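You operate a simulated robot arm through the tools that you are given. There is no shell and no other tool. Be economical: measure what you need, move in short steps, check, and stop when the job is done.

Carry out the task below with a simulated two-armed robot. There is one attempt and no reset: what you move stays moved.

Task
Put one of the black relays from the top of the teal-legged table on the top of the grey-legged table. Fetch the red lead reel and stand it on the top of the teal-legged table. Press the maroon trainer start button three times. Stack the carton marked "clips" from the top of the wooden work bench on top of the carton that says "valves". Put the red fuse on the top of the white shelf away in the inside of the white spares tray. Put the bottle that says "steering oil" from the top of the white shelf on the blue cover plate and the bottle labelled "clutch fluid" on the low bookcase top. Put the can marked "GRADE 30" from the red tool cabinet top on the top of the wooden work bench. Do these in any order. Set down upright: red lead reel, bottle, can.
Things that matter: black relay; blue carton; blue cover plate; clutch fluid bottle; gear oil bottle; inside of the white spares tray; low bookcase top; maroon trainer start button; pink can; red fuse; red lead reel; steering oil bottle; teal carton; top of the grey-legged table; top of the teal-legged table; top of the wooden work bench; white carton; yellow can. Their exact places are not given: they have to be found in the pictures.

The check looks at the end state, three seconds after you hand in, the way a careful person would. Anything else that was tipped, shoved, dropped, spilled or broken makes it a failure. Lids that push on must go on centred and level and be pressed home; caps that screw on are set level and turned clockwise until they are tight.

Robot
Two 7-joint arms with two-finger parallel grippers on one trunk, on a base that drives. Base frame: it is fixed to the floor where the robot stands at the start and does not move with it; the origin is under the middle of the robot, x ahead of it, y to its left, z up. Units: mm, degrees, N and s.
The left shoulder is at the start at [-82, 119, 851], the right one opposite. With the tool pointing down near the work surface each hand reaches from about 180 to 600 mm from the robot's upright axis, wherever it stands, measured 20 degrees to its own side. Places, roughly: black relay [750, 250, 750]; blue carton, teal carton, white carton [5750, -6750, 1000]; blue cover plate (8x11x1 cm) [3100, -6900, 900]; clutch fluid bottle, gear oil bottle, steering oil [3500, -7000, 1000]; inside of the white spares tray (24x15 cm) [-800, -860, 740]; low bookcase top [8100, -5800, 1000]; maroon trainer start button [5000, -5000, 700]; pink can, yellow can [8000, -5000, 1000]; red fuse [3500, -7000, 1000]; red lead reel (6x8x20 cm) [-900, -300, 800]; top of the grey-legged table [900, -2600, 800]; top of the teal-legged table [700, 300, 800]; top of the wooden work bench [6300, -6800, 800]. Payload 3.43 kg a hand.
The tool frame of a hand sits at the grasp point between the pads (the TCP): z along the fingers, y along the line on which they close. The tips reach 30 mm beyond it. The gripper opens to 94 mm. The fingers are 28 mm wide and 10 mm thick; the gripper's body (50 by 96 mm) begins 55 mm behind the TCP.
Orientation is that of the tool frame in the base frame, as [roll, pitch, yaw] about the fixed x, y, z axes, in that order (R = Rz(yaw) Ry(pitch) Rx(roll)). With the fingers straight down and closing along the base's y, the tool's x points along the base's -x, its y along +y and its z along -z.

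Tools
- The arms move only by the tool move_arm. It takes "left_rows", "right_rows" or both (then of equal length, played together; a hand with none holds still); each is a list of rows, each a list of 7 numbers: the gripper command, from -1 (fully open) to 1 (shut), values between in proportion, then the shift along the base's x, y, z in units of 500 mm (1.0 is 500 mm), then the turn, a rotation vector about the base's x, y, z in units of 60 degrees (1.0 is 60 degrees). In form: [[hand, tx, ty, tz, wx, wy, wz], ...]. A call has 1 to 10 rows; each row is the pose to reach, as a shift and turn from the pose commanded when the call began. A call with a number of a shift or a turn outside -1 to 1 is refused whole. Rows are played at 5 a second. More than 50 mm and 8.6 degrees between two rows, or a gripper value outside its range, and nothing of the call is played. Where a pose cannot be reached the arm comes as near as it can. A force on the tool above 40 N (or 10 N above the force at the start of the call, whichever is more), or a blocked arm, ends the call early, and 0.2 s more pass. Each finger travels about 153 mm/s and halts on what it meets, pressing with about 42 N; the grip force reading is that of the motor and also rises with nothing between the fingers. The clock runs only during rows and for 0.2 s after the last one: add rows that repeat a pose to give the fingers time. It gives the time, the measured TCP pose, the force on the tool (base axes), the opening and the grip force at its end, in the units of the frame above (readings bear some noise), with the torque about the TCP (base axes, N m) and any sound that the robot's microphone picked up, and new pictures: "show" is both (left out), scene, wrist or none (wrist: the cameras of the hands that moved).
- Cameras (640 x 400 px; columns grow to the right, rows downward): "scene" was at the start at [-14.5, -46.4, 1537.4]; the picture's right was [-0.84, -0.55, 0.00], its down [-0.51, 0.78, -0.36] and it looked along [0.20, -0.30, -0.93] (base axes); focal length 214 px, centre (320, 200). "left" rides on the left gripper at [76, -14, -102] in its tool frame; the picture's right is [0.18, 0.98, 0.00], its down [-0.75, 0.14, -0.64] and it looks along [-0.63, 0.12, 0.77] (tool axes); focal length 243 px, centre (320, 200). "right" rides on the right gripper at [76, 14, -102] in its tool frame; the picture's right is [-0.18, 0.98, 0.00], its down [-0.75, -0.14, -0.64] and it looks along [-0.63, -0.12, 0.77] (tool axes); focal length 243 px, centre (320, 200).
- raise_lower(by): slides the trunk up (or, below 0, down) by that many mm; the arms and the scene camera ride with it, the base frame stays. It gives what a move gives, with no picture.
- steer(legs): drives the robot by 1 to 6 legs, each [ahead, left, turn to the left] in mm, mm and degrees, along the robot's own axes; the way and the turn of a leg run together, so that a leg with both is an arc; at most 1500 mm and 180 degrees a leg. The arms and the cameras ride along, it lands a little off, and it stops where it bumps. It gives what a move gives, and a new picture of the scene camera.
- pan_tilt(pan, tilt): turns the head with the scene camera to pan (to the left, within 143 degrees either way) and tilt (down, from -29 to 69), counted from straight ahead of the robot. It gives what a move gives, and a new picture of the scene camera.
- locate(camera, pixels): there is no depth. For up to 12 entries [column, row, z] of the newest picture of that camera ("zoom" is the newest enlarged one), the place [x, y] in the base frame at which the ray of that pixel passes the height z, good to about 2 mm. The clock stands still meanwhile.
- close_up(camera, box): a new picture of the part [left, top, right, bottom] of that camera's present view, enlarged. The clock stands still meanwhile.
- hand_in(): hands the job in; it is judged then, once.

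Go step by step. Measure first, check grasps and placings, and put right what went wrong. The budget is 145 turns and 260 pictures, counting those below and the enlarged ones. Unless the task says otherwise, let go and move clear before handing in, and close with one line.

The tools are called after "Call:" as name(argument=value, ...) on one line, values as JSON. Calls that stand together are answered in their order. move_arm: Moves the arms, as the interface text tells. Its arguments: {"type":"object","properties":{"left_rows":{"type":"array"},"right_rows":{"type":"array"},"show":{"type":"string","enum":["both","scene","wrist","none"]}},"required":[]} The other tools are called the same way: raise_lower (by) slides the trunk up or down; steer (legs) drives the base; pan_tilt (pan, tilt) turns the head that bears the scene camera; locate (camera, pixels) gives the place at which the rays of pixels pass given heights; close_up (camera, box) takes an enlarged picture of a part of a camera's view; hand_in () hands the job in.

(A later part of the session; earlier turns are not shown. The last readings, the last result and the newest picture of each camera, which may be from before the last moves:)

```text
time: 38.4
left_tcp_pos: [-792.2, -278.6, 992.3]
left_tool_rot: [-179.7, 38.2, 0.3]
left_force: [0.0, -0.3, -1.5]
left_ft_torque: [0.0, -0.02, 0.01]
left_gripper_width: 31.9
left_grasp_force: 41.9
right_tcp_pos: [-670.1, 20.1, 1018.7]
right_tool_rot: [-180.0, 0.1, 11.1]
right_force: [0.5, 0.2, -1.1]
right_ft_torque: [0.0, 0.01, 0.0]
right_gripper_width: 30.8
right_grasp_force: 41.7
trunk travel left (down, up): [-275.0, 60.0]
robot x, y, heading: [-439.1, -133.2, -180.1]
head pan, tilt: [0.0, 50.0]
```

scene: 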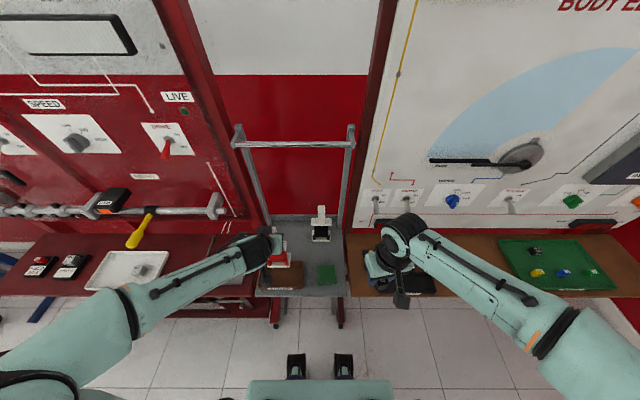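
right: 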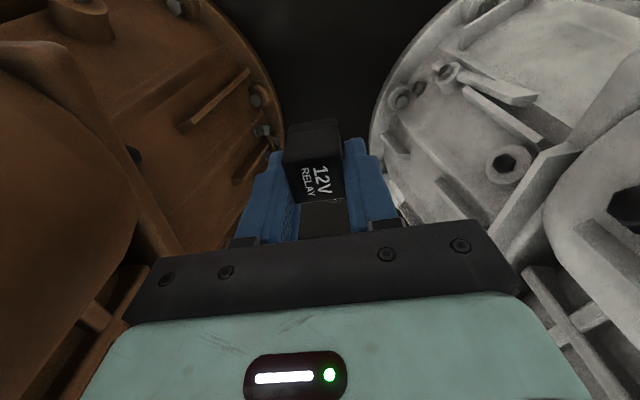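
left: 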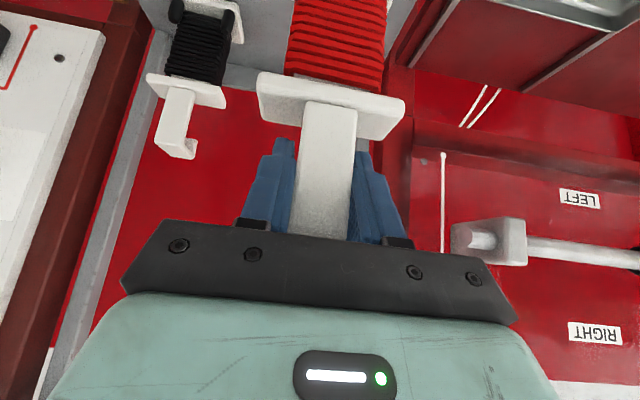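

The reel is gripped and lifted (bottom ≈ z 817). I back off, turn round and head for the free spot between the two bells at the front of the teal table.

Call:
steer(legs=[[-200, 0, 0], [0, 0, 180], [0, -110, 0], [160, 0, 0]])

Call:
close_up(camera="left", box=[0, 0, 640, 400])

```text
time: 49.4
left_tcp_pos: [279.9, -125.4, 991.4]
left_tool_rot: [-179.8, 38.1, 176.4]
left_force: [-0.8, 0.2, -0.2]
left_ft_torque: [0.03, 0.04, 0.04]
left_gripper_width: 31.8
left_grasp_force: 41.6
right_tcp_pos: [138.5, -414.4, 1018.7]
right_tool_rot: [-180.0, 0.3, -172.6]
right_force: [0.5, -0.4, 0.4]
right_ft_torque: [0.01, 0.02, 0.01]
right_gripper_width: 30.8
right_grasp_force: 42.3
trunk travel left (down, up): [-275.0, 60.0]
robot x, y, heading: [-87.9, -246.2, -3.3]
head pan, tilt: [0.0, 50.0]
```

scene: 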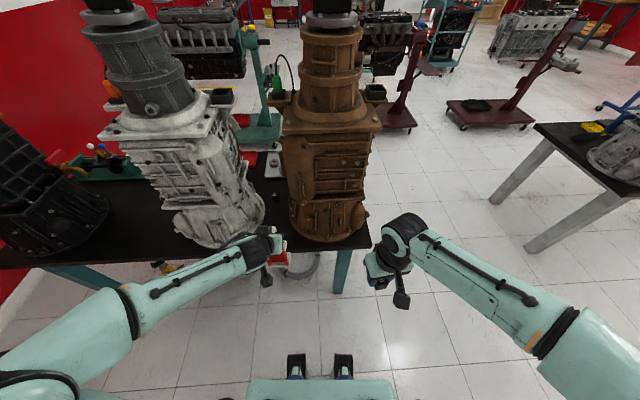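

```text
1.00 times, centred on (320, 200) of left (not enlarged: the box is as wide or as high as the picture)
```

zoom: 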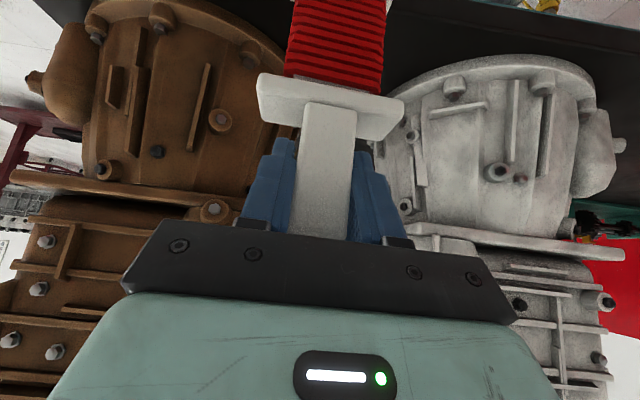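

The reel hangs in front of the gap. I check the table's front edge and rims at z 769 before placing.

Call:
locate(camera="scene", pixels=[[350, 249, 769], [120, 263, 769], [250, 232, 790], [292, 232, 790], [312, 242, 790], [220, 248, 790]])

Call:
locate(camera="left", pixels=[[395, 95, 790], [430, 65, 790], [280, 45, 790], [250, 15, 790], [460, 8, 769], [620, 40, 769]])

```text
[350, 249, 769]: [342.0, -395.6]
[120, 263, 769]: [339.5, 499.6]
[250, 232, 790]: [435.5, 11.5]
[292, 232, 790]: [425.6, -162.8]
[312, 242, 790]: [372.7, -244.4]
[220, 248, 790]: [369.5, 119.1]
```

```text
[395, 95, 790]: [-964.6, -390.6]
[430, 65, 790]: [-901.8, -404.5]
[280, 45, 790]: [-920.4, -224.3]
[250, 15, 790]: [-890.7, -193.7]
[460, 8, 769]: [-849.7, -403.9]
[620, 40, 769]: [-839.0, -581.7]
```

Table edge is x≈341; I place the reel at about (405,−95). First move over, then lower gently.

Call:
move_arm(left_rows=[[1, 0.08, 0.02, 0, 0, 0, 0.03], [1, 0.15, 0.05, 0, 0, 0, 0.06], [1, 0.202, 0.062, 0, 0, 0, 0.06], [1, 0.202, 0.062, -0.03, 0, 0, 0.06], [1, 0.202, 0.062, -0.06, 0, 0, 0.06], [1, 0.202, 0.062, -0.072, 0, 0, 0.06], [1, 0.202, 0.062, -0.072, 0, 0, 0.06]])

Call:
close_up(camera="scene", box=[200, 180, 360, 280])

```text
time: 51.0
left_tcp_pos: [379.6, -92.5, 956.0]
left_tool_rot: [-179.7, 38.3, -179.9]
left_force: [-0.6, 0.2, -1.1]
left_ft_torque: [0.01, 0.05, 0.01]
left_gripper_width: 32.2
left_grasp_force: 41.6
right_tcp_pos: [138.7, -413.7, 1018.5]
right_tool_rot: [179.9, 0.2, -172.6]
right_force: [0.2, 0.3, -0.7]
right_ft_torque: [0.01, 0.02, -0.02]
right_gripper_width: 31.0
right_grasp_force: 42.1
trunk travel left (down, up): [-275.0, 60.0]
robot x, y, heading: [-89.8, -245.6, -3.5]
head pan, tilt: [0.0, 50.0]
```

scene: 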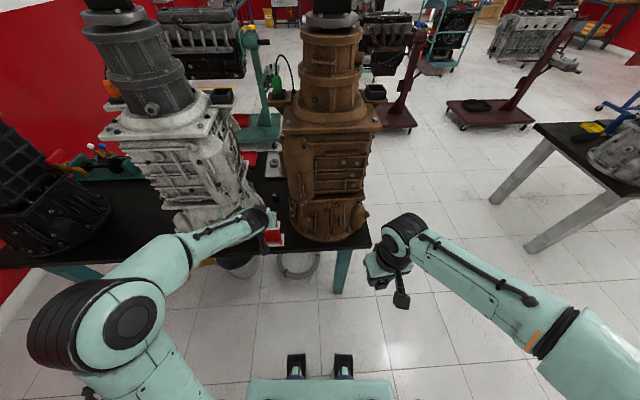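
left: 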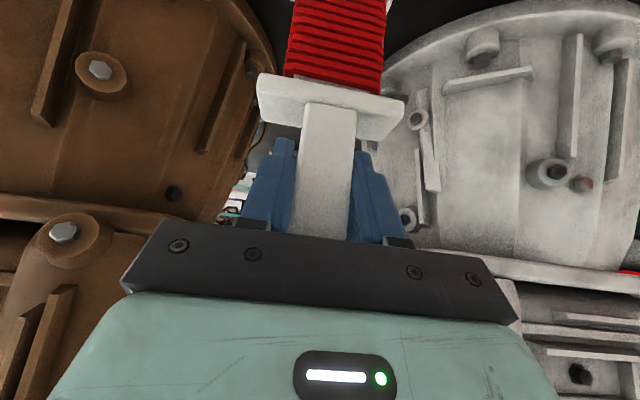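

```text
4.00 times, centred on (280, 230) of scene
```

zoom: 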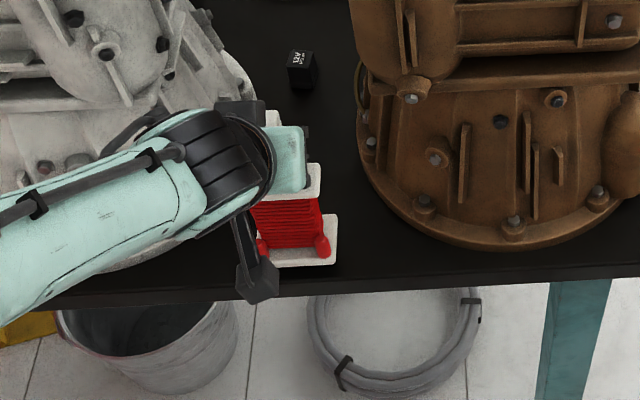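

The reel is above bare table (base near zoom (300,250)). I lower in small steps and watch the force.

Call:
move_arm(left_rows=[[1, 0, 0, -0.006, 0, 0, 0], [1, 0, 0, -0.012, 0, 0, 0], [1, 0, 0, -0.018, 0, 0, 0], [1, 0, 0, -0.022, 0, 0, 0], [1, 0, 0, -0.022, 0, 0, 0]], show="none")

Call:
close_up(camera="scene", box=[200, 180, 360, 280])

```text
time: 52.2
left_tcp_pos: [379.9, -91.9, 943.5]
left_tool_rot: [-179.7, 38.1, -179.9]
left_force: [0.0, -0.6, -2.3]
left_ft_torque: [-0.02, -0.04, -0.02]
left_gripper_width: 31.7
left_grasp_force: 41.7
right_tcp_pos: [138.2, -415.9, 1017.6]
right_tool_rot: [-180.0, 0.2, -172.6]
right_force: [-0.9, 0.6, -0.7]
right_ft_torque: [0.0, -0.02, -0.01]
right_gripper_width: 31.1
right_grasp_force: 41.9
trunk travel left (down, up): [-275.0, 60.0]
robot x, y, heading: [-84.8, -252.2, -3.4]
head pan, tilt: [0.0, 50.0]
```

```text
4.00 times, centred on (280, 230) of scene
```

zoom: 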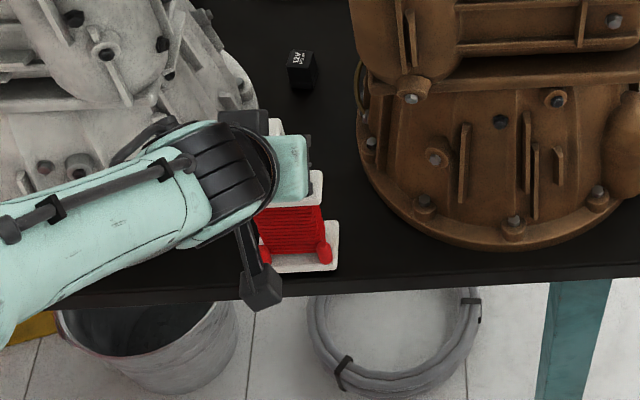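

No contact yet at z 943.5; I lower further in 2 mm steps.

Call:
move_arm(left_rows=[[1, 0, 0, -0.004, 0, 0, 0], [1, 0, 0, -0.008, 0, 0, 0], [1, 0, 0, -0.011, 0, 0, 0], [1, 0, 0, -0.011, 0, 0, 0]], show="none")

```text
time: 53.2
left_tcp_pos: [379.8, -93.5, 938.7]
left_tool_rot: [-179.6, 38.2, -179.9]
left_force: [0.4, -0.6, -0.9]
left_ft_torque: [-0.02, -0.03, 0.0]
left_gripper_width: 31.8
left_grasp_force: 42.0
right_tcp_pos: [137.9, -413.4, 1017.2]
right_tool_rot: [-180.0, 0.2, -172.5]
right_force: [-0.4, -0.4, 0.0]
right_ft_torque: [-0.02, 0.01, -0.01]
right_gripper_width: 30.7
right_grasp_force: 42.4
trunk travel left (down, up): [-275.0, 60.0]
robot x, y, heading: [-87.3, -250.5, -3.6]
head pan, tilt: [0.0, 50.0]
```

Call:
move_arm(left_rows=[[1, 0, 0, -0.004, 0, 0, 0], [1, 0, 0, -0.008, 0, 0, 0], [1, 0, 0, -0.012, 0, 0, 0], [1, 0, 0, -0.016, 0, 0, 0], [1, 0, 0, -0.016, 0, 0, 0]], show="none")

Call:
close_up(camera="scene", box=[240, 215, 320, 265])

```text
time: 54.4
left_tcp_pos: [379.7, -94.0, 934.7]
left_tool_rot: [-179.6, 38.8, -179.8]
left_force: [-2.1, 3.2, 37.5]
left_ft_torque: [0.56, 0.78, 0.04]
left_gripper_width: 32.0
left_grasp_force: 42.3
right_tcp_pos: [136.8, -414.8, 1018.7]
right_tool_rot: [180.0, 0.3, -172.6]
right_force: [0.4, -0.4, -0.1]
right_ft_torque: [-0.01, -0.04, 0.01]
right_gripper_width: 31.1
right_grasp_force: 42.0
trunk travel left (down, up): [-275.0, 60.0]
robot x, y, heading: [-86.2, -245.2, -3.4]
head pan, tilt: [0.0, 50.0]
```

```text
8.00 times, centred on (280, 240) of scene
```

zoom: 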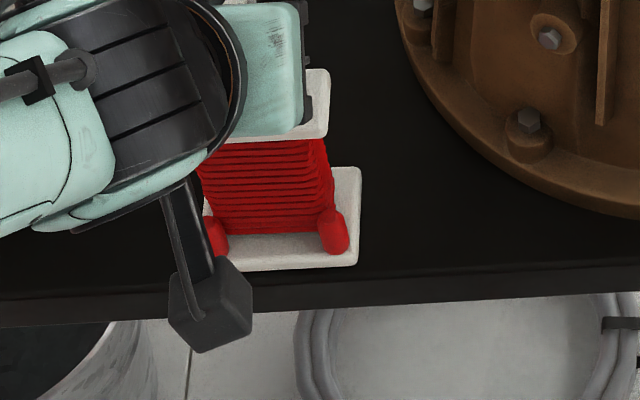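

It is seated (37 N). I ease up 2 mm, open, and withdraw along the fingers.

Call:
move_arm(left_rows=[[1, 0, 0, 0.004, 0, 0, 0], [-0.3, 0, 0, 0.004, 0, 0, 0], [-0.3, 0, 0, 0.004, 0, 0, 0], [-0.3, -0.04, 0, 0.055, 0, 0, 0], [-0.3, -0.09, 0, 0.11, 0, 0, 0], [-0.3, -0.16, 0, 0.16, 0, 0, 0], [-0.3, -0.24, 0, 0.18, 0, 0, 0]])

Call:
close_up(camera="scene", box=[230, 190, 326, 250])

```text
time: 56.0
left_tcp_pos: [260.1, -90.1, 1022.1]
left_tool_rot: [-179.7, 38.2, -179.9]
left_force: [-0.8, 0.4, 0.3]
left_ft_torque: [0.02, 0.0, 0.03]
left_gripper_width: 61.1
left_grasp_force: 0.0
right_tcp_pos: [137.5, -414.2, 1018.4]
right_tool_rot: [-180.0, 0.1, -172.6]
right_force: [-0.6, -0.5, 0.3]
right_ft_torque: [0.03, -0.03, -0.01]
right_gripper_width: 31.1
right_grasp_force: 41.8
trunk travel left (down, up): [-275.0, 60.0]
robot x, y, heading: [-86.9, -244.8, -3.7]
head pan, tilt: [0.0, 50.0]
```

scene: 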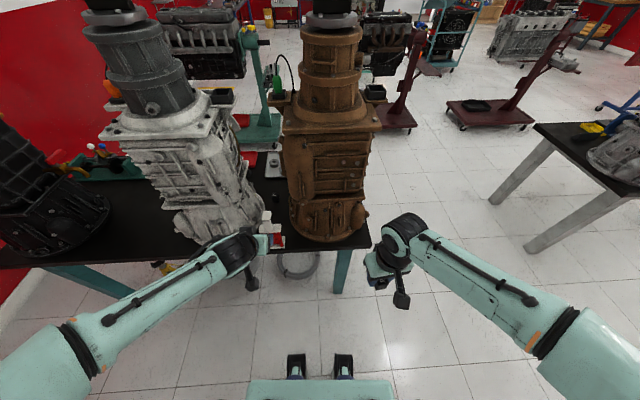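
left: 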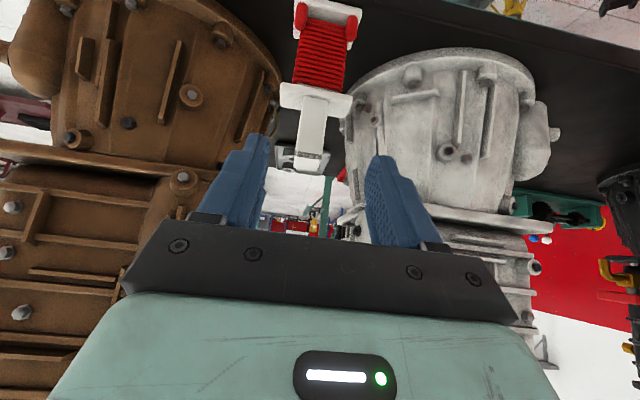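

```text
6.67 times, centred on (278, 220) of scene
```

zoom: 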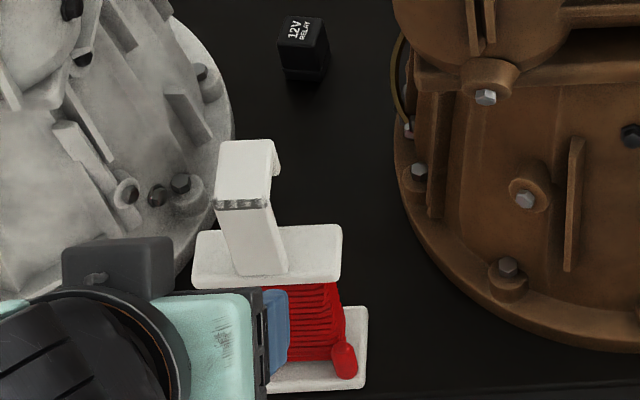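

The reel stands upright between the bells. Now I straighten the left hand and locate the grey-legged table's edge (scene (535,124)–(640,195)).

Call:
move_arm(left_rows=[[-0.3, -0.03, 0.02, 0.01, 0, 0.13, 0], [-0.3, -0.03, 0.05, 0.02, 0, 0.26, 0], [-0.3, -0.03, 0.08, 0.03, 0, 0.39, 0], [-0.3, -0.03, 0.1, 0.04, 0, 0.52, 0], [-0.3, -0.03, 0.1, 0.05, 0, 0.637, 0], [-0.3, -0.03, 0.1, 0.05, 0, 0.637, 0]], show="none")

Call:
pan_tilt(pan=-65, tilt=25)

Call:
locate(camera="scene", pixels=[[320, 200, 800]])

```text
time: 57.4
left_tcp_pos: [244.4, -43.5, 1046.4]
left_tool_rot: [-179.7, -0.1, -179.9]
left_force: [0.2, 0.7, -0.3]
left_ft_torque: [0.0, 0.06, -0.03]
left_gripper_width: 61.0
left_grasp_force: 0.0
right_tcp_pos: [137.0, -413.7, 1017.6]
right_tool_rot: [179.9, 0.2, -172.5]
right_force: [0.9, 0.3, 0.2]
right_ft_torque: [-0.04, -0.01, 0.0]
right_gripper_width: 31.0
right_grasp_force: 41.8
trunk travel left (down, up): [-275.0, 60.0]
robot x, y, heading: [-83.7, -250.1, -3.3]
head pan, tilt: [0.0, 50.0]
```

```text
time: 58.7
left_tcp_pos: [245.3, -43.0, 1046.0]
left_tool_rot: [-179.8, 0.0, -179.9]
left_force: [0.4, -0.1, -1.3]
left_ft_torque: [0.0, 0.01, -0.01]
left_gripper_width: 60.9
left_grasp_force: 0.2
right_tcp_pos: [137.4, -413.8, 1017.4]
right_tool_rot: [-180.0, 0.3, -172.6]
right_force: [-0.2, -0.3, -0.5]
right_ft_torque: [-0.03, -0.03, -0.03]
right_gripper_width: 31.3
right_grasp_force: 42.0
trunk travel left (down, up): [-275.0, 60.0]
robot x, y, heading: [-82.9, -245.6, -3.2]
head pan, tilt: [-65.0, 25.0]
```

scene: 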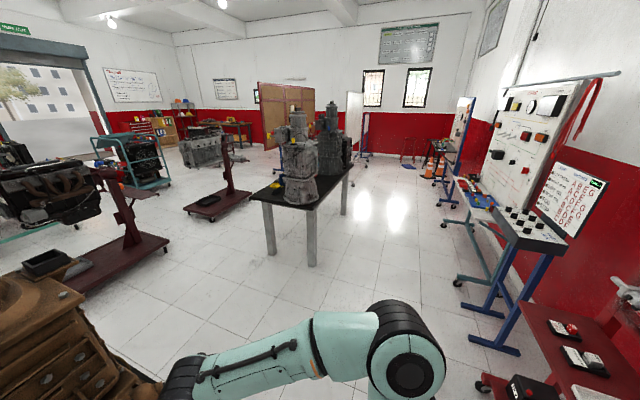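

```text
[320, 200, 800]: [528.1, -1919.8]
```

The grey-legged table is at scene (300,190). I locate its corners.

Call:
locate(camera="scene", pixels=[[252, 197, 780], [318, 206, 780], [354, 165, 780], [290, 172, 780]])

Call:
close_up(camera="scene", box=[230, 100, 390, 200])

```text
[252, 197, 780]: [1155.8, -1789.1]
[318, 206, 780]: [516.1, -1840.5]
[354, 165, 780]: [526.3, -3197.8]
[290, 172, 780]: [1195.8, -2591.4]
```

```text
4.00 times, centred on (310, 150) of scene
```

zoom: 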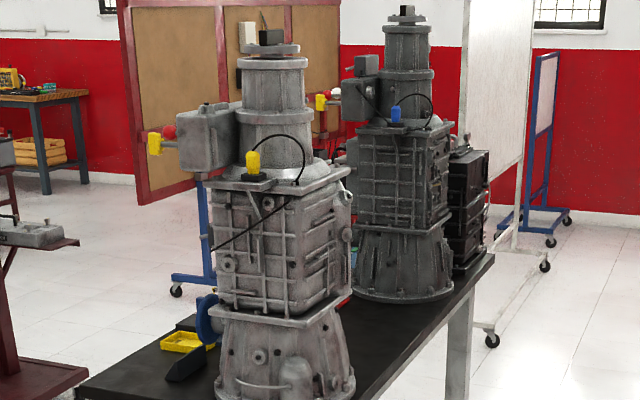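

The table spans roughly x 520–1180, y −1840 to −3200. I locate the free strip between the castings on the −x edge.

Call:
locate(camera="zoom", pixels=[[395, 335, 780], [360, 330, 780], [440, 320, 780], [370, 370, 780], [355, 385, 780], [350, 290, 780], [420, 300, 780], [490, 258, 780], [455, 275, 780], [230, 390, 780]])

Call:
steer(legs=[[-150, 0, 0], [0, -1000, 0], [0, -900, 0]])

Call:
pan_tilt(pan=0, tilt=40)

```text
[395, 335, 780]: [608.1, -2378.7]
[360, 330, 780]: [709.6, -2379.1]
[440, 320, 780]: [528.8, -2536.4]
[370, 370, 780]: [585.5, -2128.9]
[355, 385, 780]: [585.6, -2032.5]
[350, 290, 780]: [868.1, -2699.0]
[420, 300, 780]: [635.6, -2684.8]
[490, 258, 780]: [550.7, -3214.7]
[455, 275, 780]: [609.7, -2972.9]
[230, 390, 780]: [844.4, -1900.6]
```

```text
time: 76.4
left_tcp_pos: [-17.5, -1903.5, 1046.6]
left_tool_rot: [-179.8, -0.1, 179.4]
left_force: [0.7, -1.1, 0.3]
left_ft_torque: [0.01, 0.0, -0.02]
left_gripper_width: 61.3
left_grasp_force: 0.0
right_tcp_pos: [-130.3, -2271.9, 1017.8]
right_tool_rot: [-180.0, 0.2, -173.2]
right_force: [0.7, 0.4, -1.3]
right_ft_torque: [0.01, 0.02, 0.03]
right_gripper_width: 30.9
right_grasp_force: 41.9
trunk travel left (down, up): [-275.0, 60.0]
robot x, y, heading: [-348.9, -2105.8, -4.4]
head pan, tilt: [-65.0, 25.0]
```

scene: 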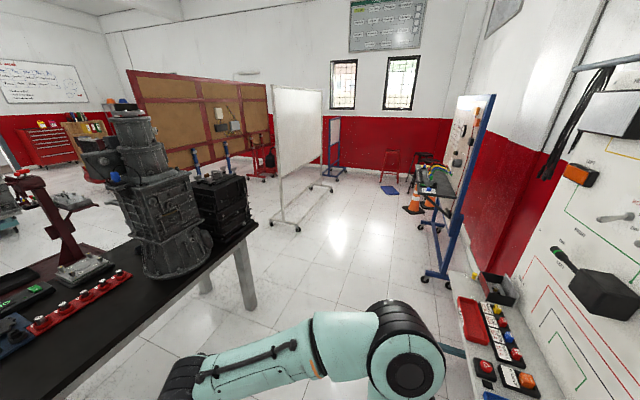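

```text
time: 77.8
left_tcp_pos: [-19.0, -1902.9, 1046.5]
left_tool_rot: [-179.7, 0.0, 179.6]
left_force: [0.4, -0.2, 0.5]
left_ft_torque: [0.01, -0.01, 0.0]
left_gripper_width: 61.1
left_grasp_force: 0.0
right_tcp_pos: [-129.4, -2272.9, 1017.2]
right_tool_rot: [180.0, 0.2, -173.3]
right_force: [0.5, 0.0, -0.3]
right_ft_torque: [0.0, 0.0, -0.01]
right_gripper_width: 30.9
right_grasp_force: 41.8
trunk travel left (down, up): [-275.0, 60.0]
robot x, y, heading: [-349.6, -2103.4, -4.2]
head pan, tilt: [0.0, 40.0]
```

scene: 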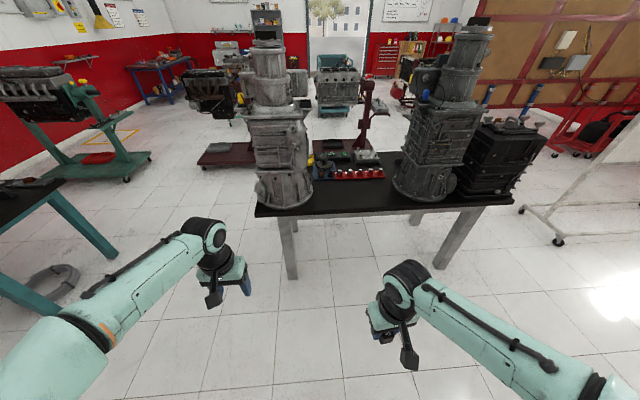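

There is a bare strip between the castings around scene (350,196). I locate it and the edge.

Call:
locate(camera="scene", pixels=[[350, 212, 780], [350, 196, 780], [330, 180, 780], [310, 205, 780], [395, 195, 780], [255, 215, 780], [512, 203, 780]])

Call:
steer(legs=[[420, -50, 4.2]])

```text
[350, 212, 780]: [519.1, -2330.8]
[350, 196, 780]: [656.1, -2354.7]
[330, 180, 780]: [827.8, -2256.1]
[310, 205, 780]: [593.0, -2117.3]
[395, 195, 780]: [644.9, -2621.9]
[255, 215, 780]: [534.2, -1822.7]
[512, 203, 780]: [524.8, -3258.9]
```

```text
time: 80.4
left_tcp_pos: [382.6, -1941.1, 1045.5]
left_tool_rot: [-179.7, -0.1, -176.0]
left_force: [0.0, -0.7, 0.0]
left_ft_torque: [0.0, 0.02, 0.01]
left_gripper_width: 61.0
left_grasp_force: 0.1
right_tcp_pos: [301.7, -2317.4, 1017.1]
right_tool_rot: [180.0, 0.2, -168.7]
right_force: [-0.1, 0.2, -0.5]
right_ft_torque: [0.0, 0.03, 0.0]
right_gripper_width: 30.8
right_grasp_force: 41.9
trunk travel left (down, up): [-275.0, 60.0]
robot x, y, heading: [67.7, -2165.5, 0.0]
head pan, tilt: [0.0, 40.0]
```

scene: 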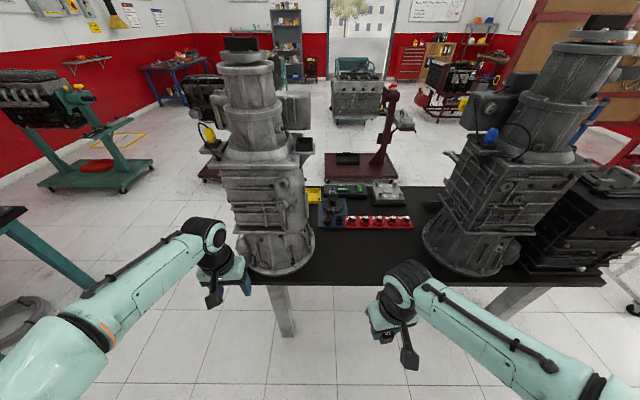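

Clear table between the bells. I extend the right hand to about (600,−2365) and lower to z 840.

Call:
move_arm(right_rows=[[1, 0.09, -0.02, 0, 0, 0, 0], [1, 0.18, -0.04, 0, 0, 0, 0], [1, 0.27, -0.06, 0, 0, 0, 0], [1, 0.36, -0.08, 0, 0, 0, 0], [1, 0.45, -0.1, -0.03, 0, 0, 0], [1, 0.53, -0.1, -0.08, 0, 0, 0], [1, 0.58, -0.1, -0.15, 0, 0, 0], [1, 0.58, -0.1, -0.24, 0, 0, 0], [1, 0.58, -0.1, -0.33, 0, 0, 0], [1, 0.58, -0.1, -0.36, 0, 0, 0]])

Call:
close_up(camera="scene", box=[280, 190, 440, 290])

```text
time: 82.6
left_tcp_pos: [381.4, -1940.9, 1046.4]
left_tool_rot: [-179.7, 0.0, -175.9]
left_force: [1.3, 0.5, 0.6]
left_ft_torque: [0.03, 0.05, 0.02]
left_gripper_width: 61.3
left_grasp_force: 0.1
right_tcp_pos: [590.5, -2368.8, 838.1]
right_tool_rot: [-180.0, 0.3, -168.8]
right_force: [0.6, 0.0, 0.7]
right_ft_torque: [-0.01, -0.01, 0.03]
right_gripper_width: 30.9
right_grasp_force: 41.9
trunk travel left (down, up): [-275.0, 60.0]
robot x, y, heading: [67.9, -2167.4, 0.4]
head pan, tilt: [0.0, 40.0]
```

scene: 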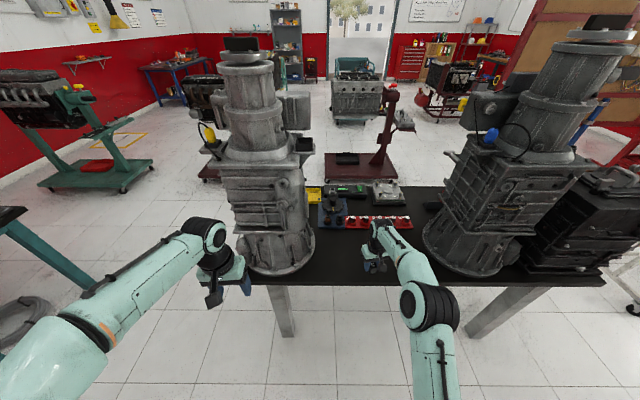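
right: 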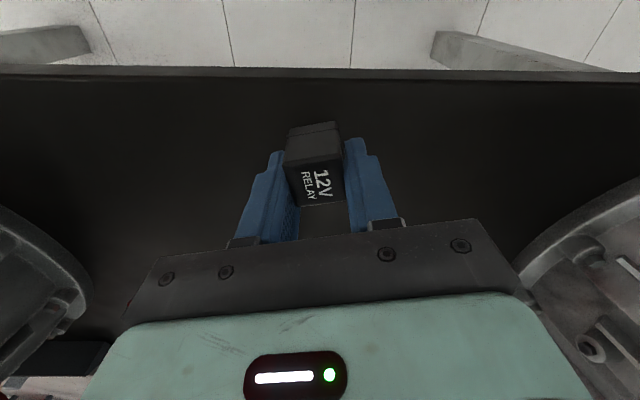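

```text
4.00 times, centred on (360, 240) of scene
```

zoom: 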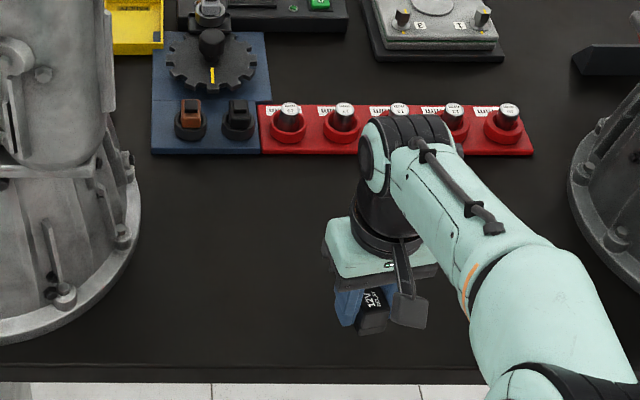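

Clear bare table below. I lower in small steps to contact.

Call:
move_arm(right_rows=[[1, 0, 0, -0.03, 0, 0, 0], [1, 0, 0, -0.045, 0, 0, 0], [1, 0, 0, -0.053, 0, 0, 0], [1, 0, 0, -0.06, 0, 0, 0], [1, 0, 0, -0.066, 0, 0, 0], [1, 0, 0, -0.072, 0, 0, 0], [1, 0, 0, -0.078, 0, 0, 0], [1, 0, 0, -0.084, 0, 0, 0], [1, 0, 0, -0.09, 0, 0, 0]], show="wrist")

```text
time: 84.6
left_tcp_pos: [381.1, -1940.7, 1046.1]
left_tool_rot: [-179.7, 0.0, -176.0]
left_force: [1.1, -0.3, -0.8]
left_ft_torque: [-0.01, -0.03, 0.01]
left_gripper_width: 61.2
left_grasp_force: 0.0
right_tcp_pos: [593.9, -2368.3, 799.7]
right_tool_rot: [-179.9, 0.9, -168.9]
right_force: [-5.1, 0.0, 16.0]
right_ft_torque: [-0.06, 0.52, -0.04]
right_gripper_width: 30.9
right_grasp_force: 41.8
trunk travel left (down, up): [-275.0, 60.0]
robot x, y, heading: [66.5, -2167.8, 0.1]
head pan, tilt: [0.0, 40.0]
stopped in row 9 (right hand): the force on the tool passed its limit at 41 N (the readings are from after the stop); the commanded pose is now the measured one
```

right: 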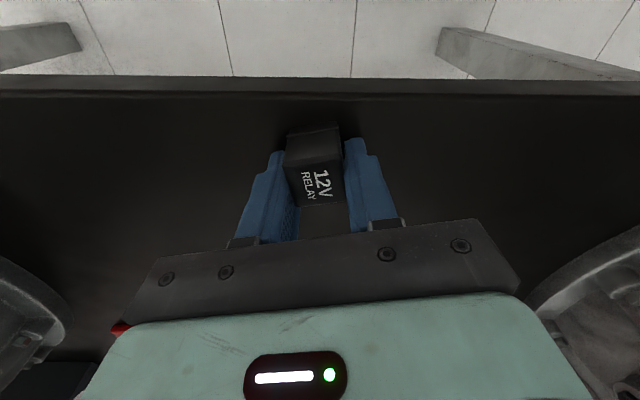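

The relay is on the table (contact). I ease up 1.5 mm, open, then rise and pull back.

Call:
move_arm(right_rows=[[1, 0, 0, 0.003, 0, 0, 0], [-0.4, 0, 0, 0.003, 0, 0, 0], [-0.4, 0, 0, 0.003, 0, 0, 0], [-0.4, 0, 0, 0.09, 0, 0, 0], [-0.4, 0, 0, 0.18, 0, 0, 0], [-0.4, 0, 0, 0.27, 0, 0, 0], [-0.4, -0.08, 0.02, 0.32, 0, 0, 0], [-0.4, -0.17, 0.04, 0.35, 0, 0, 0], [-0.4, -0.26, 0.06, 0.38, 0, 0, 0], [-0.4, -0.35, 0.08, 0.4, 0, 0, 0]])

Call:
close_up(camera="scene", box=[280, 190, 440, 290])

Call:
pan_tilt(pan=-40, tilt=15)

```text
time: 86.8
left_tcp_pos: [380.6, -1941.2, 1047.1]
left_tool_rot: [-179.8, 0.0, -176.1]
left_force: [0.5, 0.1, 0.2]
left_ft_torque: [0.0, -0.02, 0.0]
left_gripper_width: 61.2
left_grasp_force: 0.2
right_tcp_pos: [416.8, -2328.7, 996.3]
right_tool_rot: [-180.0, 0.8, -168.8]
right_force: [-0.4, 0.0, -0.5]
right_ft_torque: [0.0, 0.02, -0.01]
right_gripper_width: 65.6
right_grasp_force: 0.1
trunk travel left (down, up): [-275.0, 60.0]
robot x, y, heading: [66.6, -2167.0, 0.3]
head pan, tilt: [0.0, 40.0]
```

scene: 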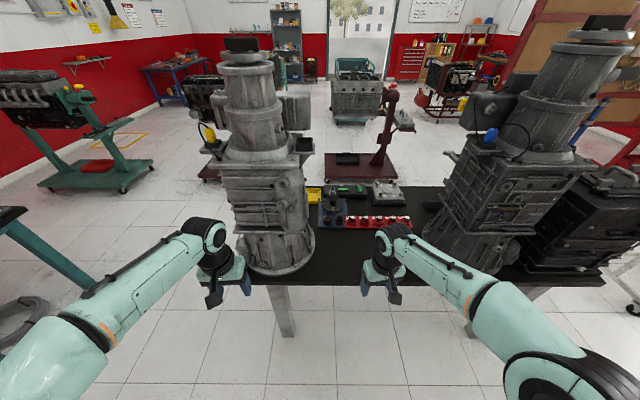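
right: 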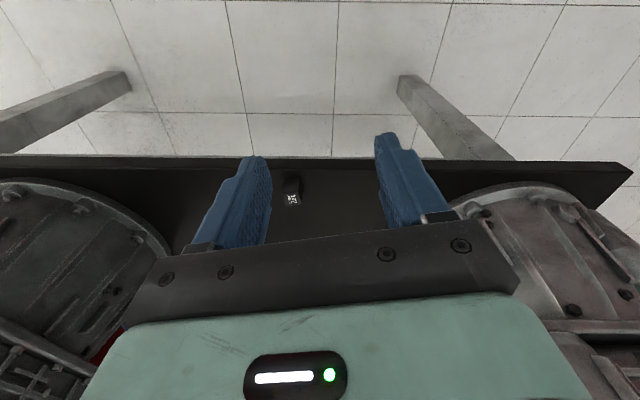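

```text
4.00 times, centred on (360, 240) of scene
```

zoom: 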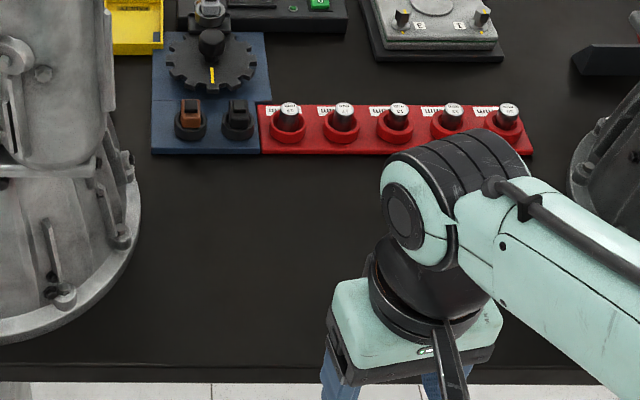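

```text
time: 87.9
left_tcp_pos: [382.2, -1941.2, 1046.6]
left_tool_rot: [-179.8, 0.1, -175.9]
left_force: [-0.3, -0.2, 0.7]
left_ft_torque: [-0.02, 0.02, 0.02]
left_gripper_width: 61.4
left_grasp_force: 0.1
right_tcp_pos: [418.0, -2329.2, 996.3]
right_tool_rot: [-179.9, 0.8, -168.7]
right_force: [0.5, -0.7, -0.3]
right_ft_torque: [-0.02, 0.02, 0.03]
right_gripper_width: 66.1
right_grasp_force: 0.0
trunk travel left (down, up): [-275.0, 60.0]
robot x, y, heading: [69.6, -2169.2, 0.3]
head pan, tilt: [-40.0, 15.0]
```

scene: 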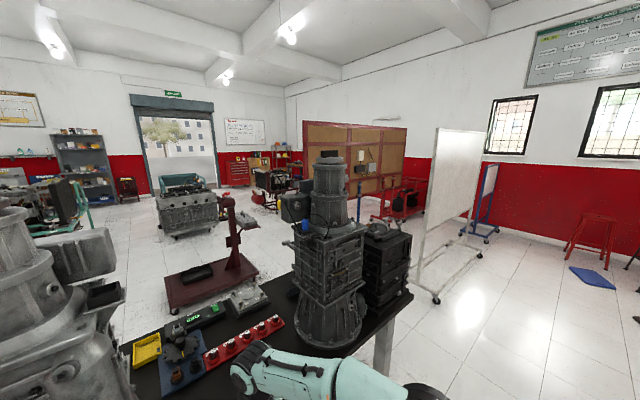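

The relay stands on the grey-legged table (wrist px (291,198)). I back off, turn right and drive toward the far side, then look.

Call:
steer(legs=[[-150, 0, 0], [0, 0, -90], [1500, 0, 0]])

Call:
pan_tilt(pan=35, tilt=12)

```text
time: 100.2
left_tcp_pos: [142.9, -3994.1, 1045.8]
left_tool_rot: [-179.8, 0.0, 93.6]
left_force: [-0.5, -0.4, 0.2]
left_ft_torque: [-0.01, 0.01, -0.01]
left_gripper_width: 61.0
left_grasp_force: 0.1
right_tcp_pos: [-245.3, -4027.3, 996.7]
right_tool_rot: [-179.9, 0.7, 100.8]
right_force: [-0.5, -0.1, -0.1]
right_ft_torque: [0.0, -0.01, 0.0]
right_gripper_width: 65.8
right_grasp_force: 0.0
trunk travel left (down, up): [-275.0, 60.0]
robot x, y, heading: [-82.0, -3675.2, -90.1]
head pan, tilt: [-40.0, 15.0]
```

scene: 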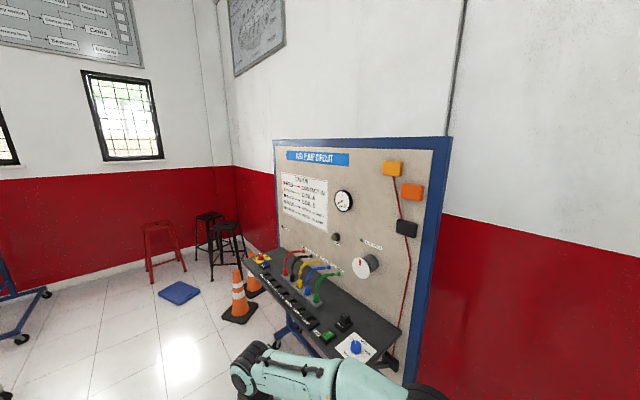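

```text
time: 101.7
left_tcp_pos: [141.9, -3995.4, 1046.9]
left_tool_rot: [-179.8, 0.0, 93.7]
left_force: [-0.4, -0.3, 0.7]
left_ft_torque: [0.0, -0.01, 0.02]
left_gripper_width: 61.1
left_grasp_force: 0.1
right_tcp_pos: [-245.4, -4027.3, 995.7]
right_tool_rot: [-179.9, 0.8, 100.9]
right_force: [-0.5, -0.3, -0.1]
right_ft_torque: [0.0, 0.05, -0.04]
right_gripper_width: 65.9
right_grasp_force: 0.1
trunk travel left (down, up): [-275.0, 60.0]
robot x, y, heading: [-84.1, -3677.1, -89.9]
head pan, tilt: [35.0, 12.0]
```

scene: 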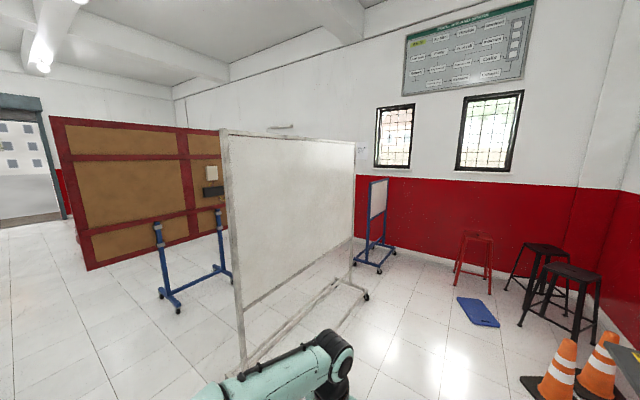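

The white board and the tan partition stand between me and the shelf. I locate their feet on the floor to plan a route.

Call:
locate(camera="scene", pixels=[[240, 362, 0], [367, 297, 0], [380, 270, 0], [177, 310, 0], [85, 268, 0], [235, 275, 0], [394, 248, 0], [490, 290, 0], [478, 312, 0]])

```text
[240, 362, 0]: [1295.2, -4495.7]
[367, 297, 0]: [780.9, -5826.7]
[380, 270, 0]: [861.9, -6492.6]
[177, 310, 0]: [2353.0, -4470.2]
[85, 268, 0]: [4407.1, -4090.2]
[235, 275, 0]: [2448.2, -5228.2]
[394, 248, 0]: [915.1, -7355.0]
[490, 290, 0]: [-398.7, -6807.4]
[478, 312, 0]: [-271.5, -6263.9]
```

Route: pass before the white board (near end (1295,−4495)), then down between it and the blue stand at x≈1850.

Call:
steer(legs=[[120, 1000, 0], [0, 910, 0], [1500, 0, 0], [300, 0, 0]])

Call:
pan_tilt(pan=50, tilt=15)

```text
time: 127.2
left_tcp_pos: [2101.8, -5870.1, 1044.9]
left_tool_rot: [-179.8, 0.0, 95.4]
left_force: [-0.1, -0.5, 0.3]
left_ft_torque: [0.02, 0.03, -0.01]
left_gripper_width: 61.2
left_grasp_force: 0.2
right_tcp_pos: [1716.0, -5916.4, 997.4]
right_tool_rot: [-179.9, 0.7, 102.7]
right_force: [-0.9, -0.1, 0.4]
right_ft_torque: [0.0, -0.02, -0.01]
right_gripper_width: 65.8
right_grasp_force: 0.1
trunk travel left (down, up): [-275.0, 60.0]
robot x, y, heading: [1868.5, -5561.1, -88.2]
head pan, tilt: [35.0, 12.0]
```

scene: 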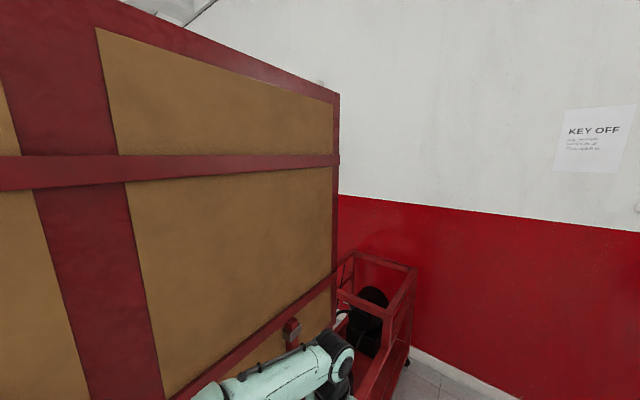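

```text
time: 128.0
left_tcp_pos: [2100.5, -5870.4, 1047.2]
left_tool_rot: [-179.8, 0.0, 95.4]
left_force: [-0.1, 0.3, -0.1]
left_ft_torque: [-0.03, 0.03, 0.01]
left_gripper_width: 61.1
left_grasp_force: 0.1
right_tcp_pos: [1714.0, -5915.2, 997.2]
right_tool_rot: [-179.9, 0.8, 102.8]
right_force: [0.2, 0.3, -0.1]
right_ft_torque: [0.02, -0.01, -0.01]
right_gripper_width: 66.0
right_grasp_force: 0.0
trunk travel left (down, up): [-275.0, 60.0]
robot x, y, heading: [1868.9, -5559.5, -88.3]
head pan, tilt: [50.0, 15.0]
```

scene: 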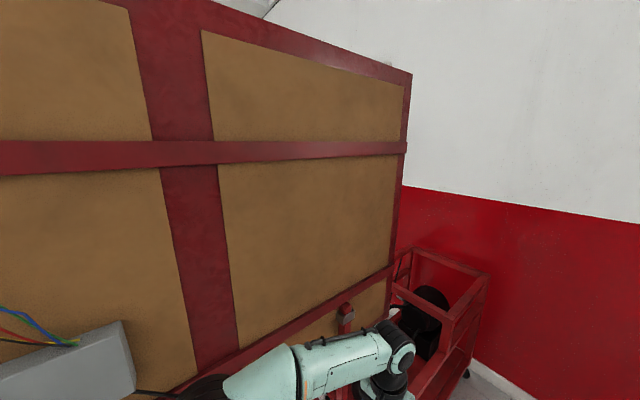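

The partition reaches nearly to the wall with a red cart in the gap, so I must go round its other end (4400,−4090). I back up, turn to face +x and look.

Call:
steer(legs=[[-1500, 0, 0], [-330, 0, 0], [0, 0, 88]])

Call:
pan_tilt(pan=0, tilt=20)

```text
time: 140.9
left_tcp_pos: [2179.8, -3515.8, 1046.3]
left_tool_rot: [-179.8, 0.0, -178.8]
left_force: [-1.1, -0.2, 0.3]
left_ft_torque: [0.04, 0.03, 0.01]
left_gripper_width: 61.2
left_grasp_force: 0.0
right_tcp_pos: [2196.3, -3904.6, 996.0]
right_tool_rot: [-180.0, 0.8, -171.6]
right_force: [0.4, 0.3, -0.4]
right_ft_torque: [0.02, -0.01, 0.01]
right_gripper_width: 65.7
right_grasp_force: 0.0
trunk travel left (down, up): [-275.0, 60.0]
robot x, y, heading: [1853.4, -3721.8, -2.6]
head pan, tilt: [50.0, 15.0]
```

scene: 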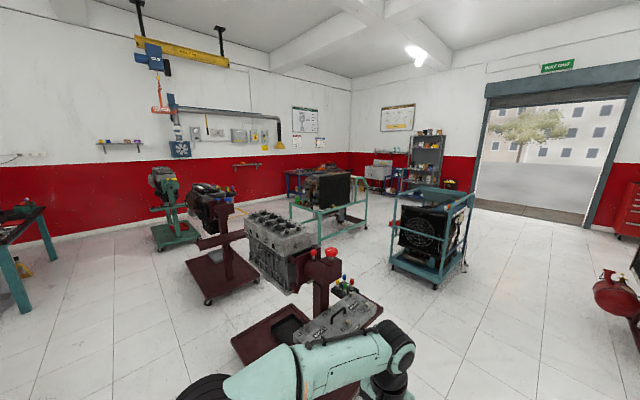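

```text
time: 142.1
left_tcp_pos: [2180.1, -3515.0, 1046.5]
left_tool_rot: [-179.8, 0.0, -178.9]
left_force: [0.6, 0.0, -0.1]
left_ft_torque: [-0.03, -0.02, 0.03]
left_gripper_width: 61.3
left_grasp_force: 0.1
right_tcp_pos: [2195.9, -3904.8, 997.4]
right_tool_rot: [-179.9, 0.8, -171.7]
right_force: [-0.7, -0.6, -0.2]
right_ft_torque: [0.0, -0.01, -0.01]
right_gripper_width: 65.8
right_grasp_force: 0.1
trunk travel left (down, up): [-275.0, 60.0]
robot x, y, heading: [1855.9, -3723.7, -2.7]
head pan, tilt: [0.0, 20.0]
```

scene: 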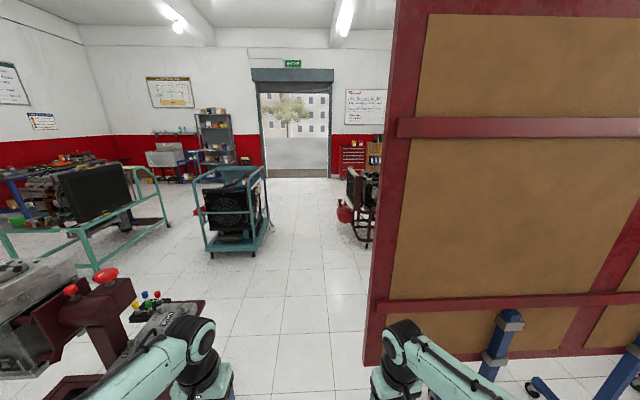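

The corridor between the maroon stand (left) and partition end (right) lies ahead. I locate the obstacles' floor points.

Call:
locate(camera="scene", pixels=[[366, 366, 0], [366, 366, 150], [205, 305, 700], [170, 395, 150], [250, 255, 0], [210, 250, 0], [362, 245, 0], [350, 215, 300]])

Call:
pan_tilt(pan=0, tilt=50)

```text
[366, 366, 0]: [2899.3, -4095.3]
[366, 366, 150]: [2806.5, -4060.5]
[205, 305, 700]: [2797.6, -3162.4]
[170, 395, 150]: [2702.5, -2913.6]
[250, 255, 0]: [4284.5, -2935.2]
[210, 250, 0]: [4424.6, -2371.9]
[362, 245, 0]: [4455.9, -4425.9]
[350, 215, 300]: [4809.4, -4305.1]
```

```text
time: 143.1
left_tcp_pos: [2179.8, -3515.7, 1045.6]
left_tool_rot: [-179.8, -0.1, -178.9]
left_force: [-0.3, -0.4, 0.2]
left_ft_torque: [0.01, -0.01, -0.02]
left_gripper_width: 61.0
left_grasp_force: 0.0
right_tcp_pos: [2195.9, -3905.2, 996.7]
right_tool_rot: [-179.9, 0.7, -171.7]
right_force: [-0.6, -0.2, -0.2]
right_ft_torque: [0.02, 0.03, 0.02]
right_gripper_width: 65.9
right_grasp_force: 0.0
trunk travel left (down, up): [-275.0, 60.0]
robot x, y, heading: [1853.2, -3727.1, -2.6]
head pan, tilt: [0.0, 50.0]
```

scene: 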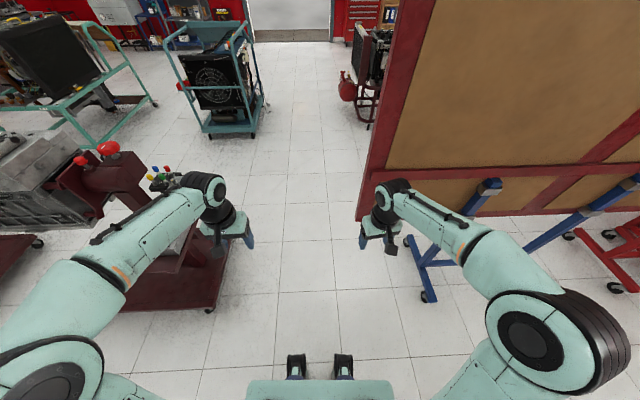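

I check the corridor's width at the maroon base (212,310), blue foot (405,240)/(428,298) and partition end (357,215).

Call:
locate(camera="scene", pixels=[[213, 311, 50], [226, 250, 100], [406, 240, 30], [428, 300, 30], [357, 218, 100], [250, 140, 0], [366, 126, 0], [185, 190, 750]])

```text
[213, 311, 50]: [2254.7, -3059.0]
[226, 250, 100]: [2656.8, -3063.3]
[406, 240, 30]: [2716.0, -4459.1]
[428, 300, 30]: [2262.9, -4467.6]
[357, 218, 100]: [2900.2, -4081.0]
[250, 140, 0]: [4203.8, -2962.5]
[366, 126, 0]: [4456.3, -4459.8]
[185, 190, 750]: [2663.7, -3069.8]
```

The corridor is about 1 m wide, centred y≈−3570. I go through to x≈3650 and turn right to look at the far area.

Call:
steer(legs=[[0, 150, 2.6], [1000, 0, 0], [850, 0, 0], [0, 0, -88]])

Call:
pan_tilt(pan=0, tilt=20)

Call:
pan_tilt(pan=50, tilt=20)

```text
time: 157.8
left_tcp_pos: [3938.9, -3902.2, 1046.7]
left_tool_rot: [-179.8, 0.0, 93.9]
left_force: [-1.1, 1.1, 1.2]
left_ft_torque: [-0.02, 0.02, 0.0]
left_gripper_width: 61.5
left_grasp_force: 0.0
right_tcp_pos: [3550.3, -3937.0, 997.3]
right_tool_rot: [-179.9, 0.7, 101.1]
right_force: [0.0, -0.5, -0.9]
right_ft_torque: [-0.03, 0.01, 0.01]
right_gripper_width: 65.8
right_grasp_force: 0.0
trunk travel left (down, up): [-275.0, 60.0]
robot x, y, heading: [3712.0, -3588.7, -90.0]
head pan, tilt: [0.0, 50.0]
```

scene: 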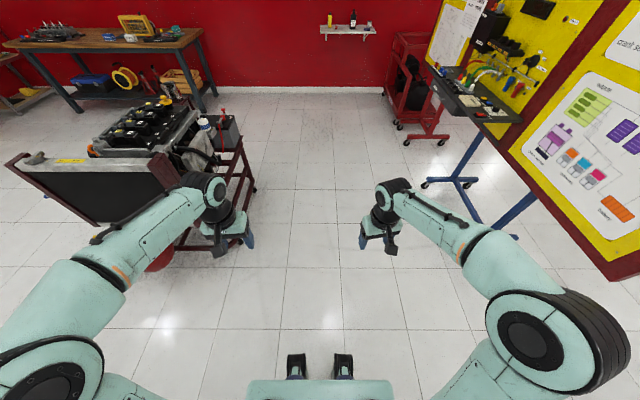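

```text
time: 158.7
left_tcp_pos: [3938.9, -3902.8, 1046.4]
left_tool_rot: [-179.9, 0.0, 93.8]
left_force: [-0.4, -0.6, -0.5]
left_ft_torque: [0.01, 0.01, 0.03]
left_gripper_width: 61.0
left_grasp_force: 0.0
right_tcp_pos: [3551.1, -3938.1, 996.5]
right_tool_rot: [-179.9, 0.8, 101.2]
right_force: [0.1, 0.1, 0.3]
right_ft_torque: [0.03, 0.02, 0.02]
right_gripper_width: 65.5
right_grasp_force: 0.0
trunk travel left (down, up): [-275.0, 60.0]
robot x, y, heading: [3710.4, -3583.0, -89.8]
head pan, tilt: [0.0, 20.0]
```

scene: 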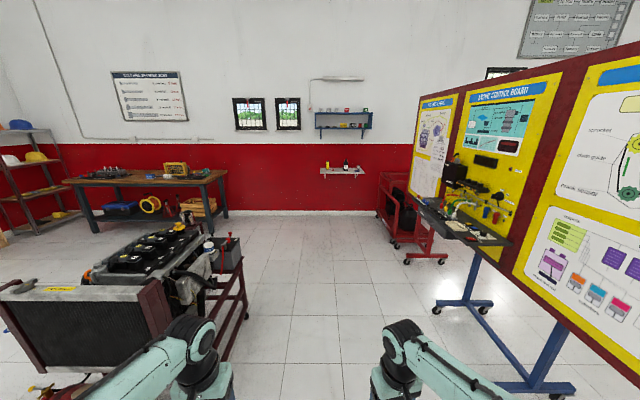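

```text
time: 159.9
left_tcp_pos: [3938.2, -3901.1, 1045.8]
left_tool_rot: [-179.8, 0.0, 94.0]
left_force: [-0.7, -0.1, -0.3]
left_ft_torque: [0.0, 0.03, 0.0]
left_gripper_width: 60.9
left_grasp_force: 0.1
right_tcp_pos: [3551.8, -3937.1, 996.4]
right_tool_rot: [-179.9, 0.8, 101.0]
right_force: [-0.7, 0.4, -0.6]
right_ft_torque: [0.03, -0.02, 0.0]
right_gripper_width: 65.8
right_grasp_force: 0.0
trunk travel left (down, up): [-275.0, 60.0]
robot x, y, heading: [3713.0, -3588.0, -89.5]
head pan, tilt: [50.0, 20.0]
```

scene: 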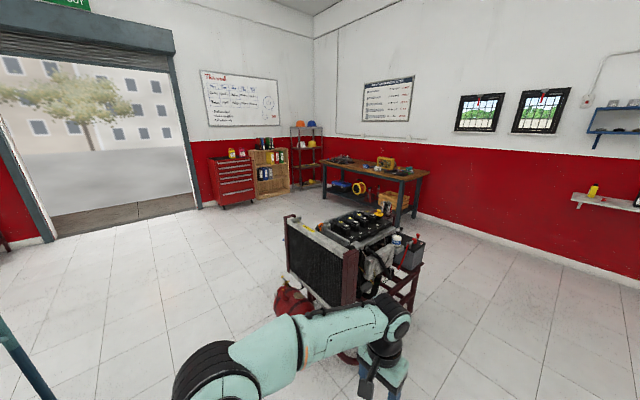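

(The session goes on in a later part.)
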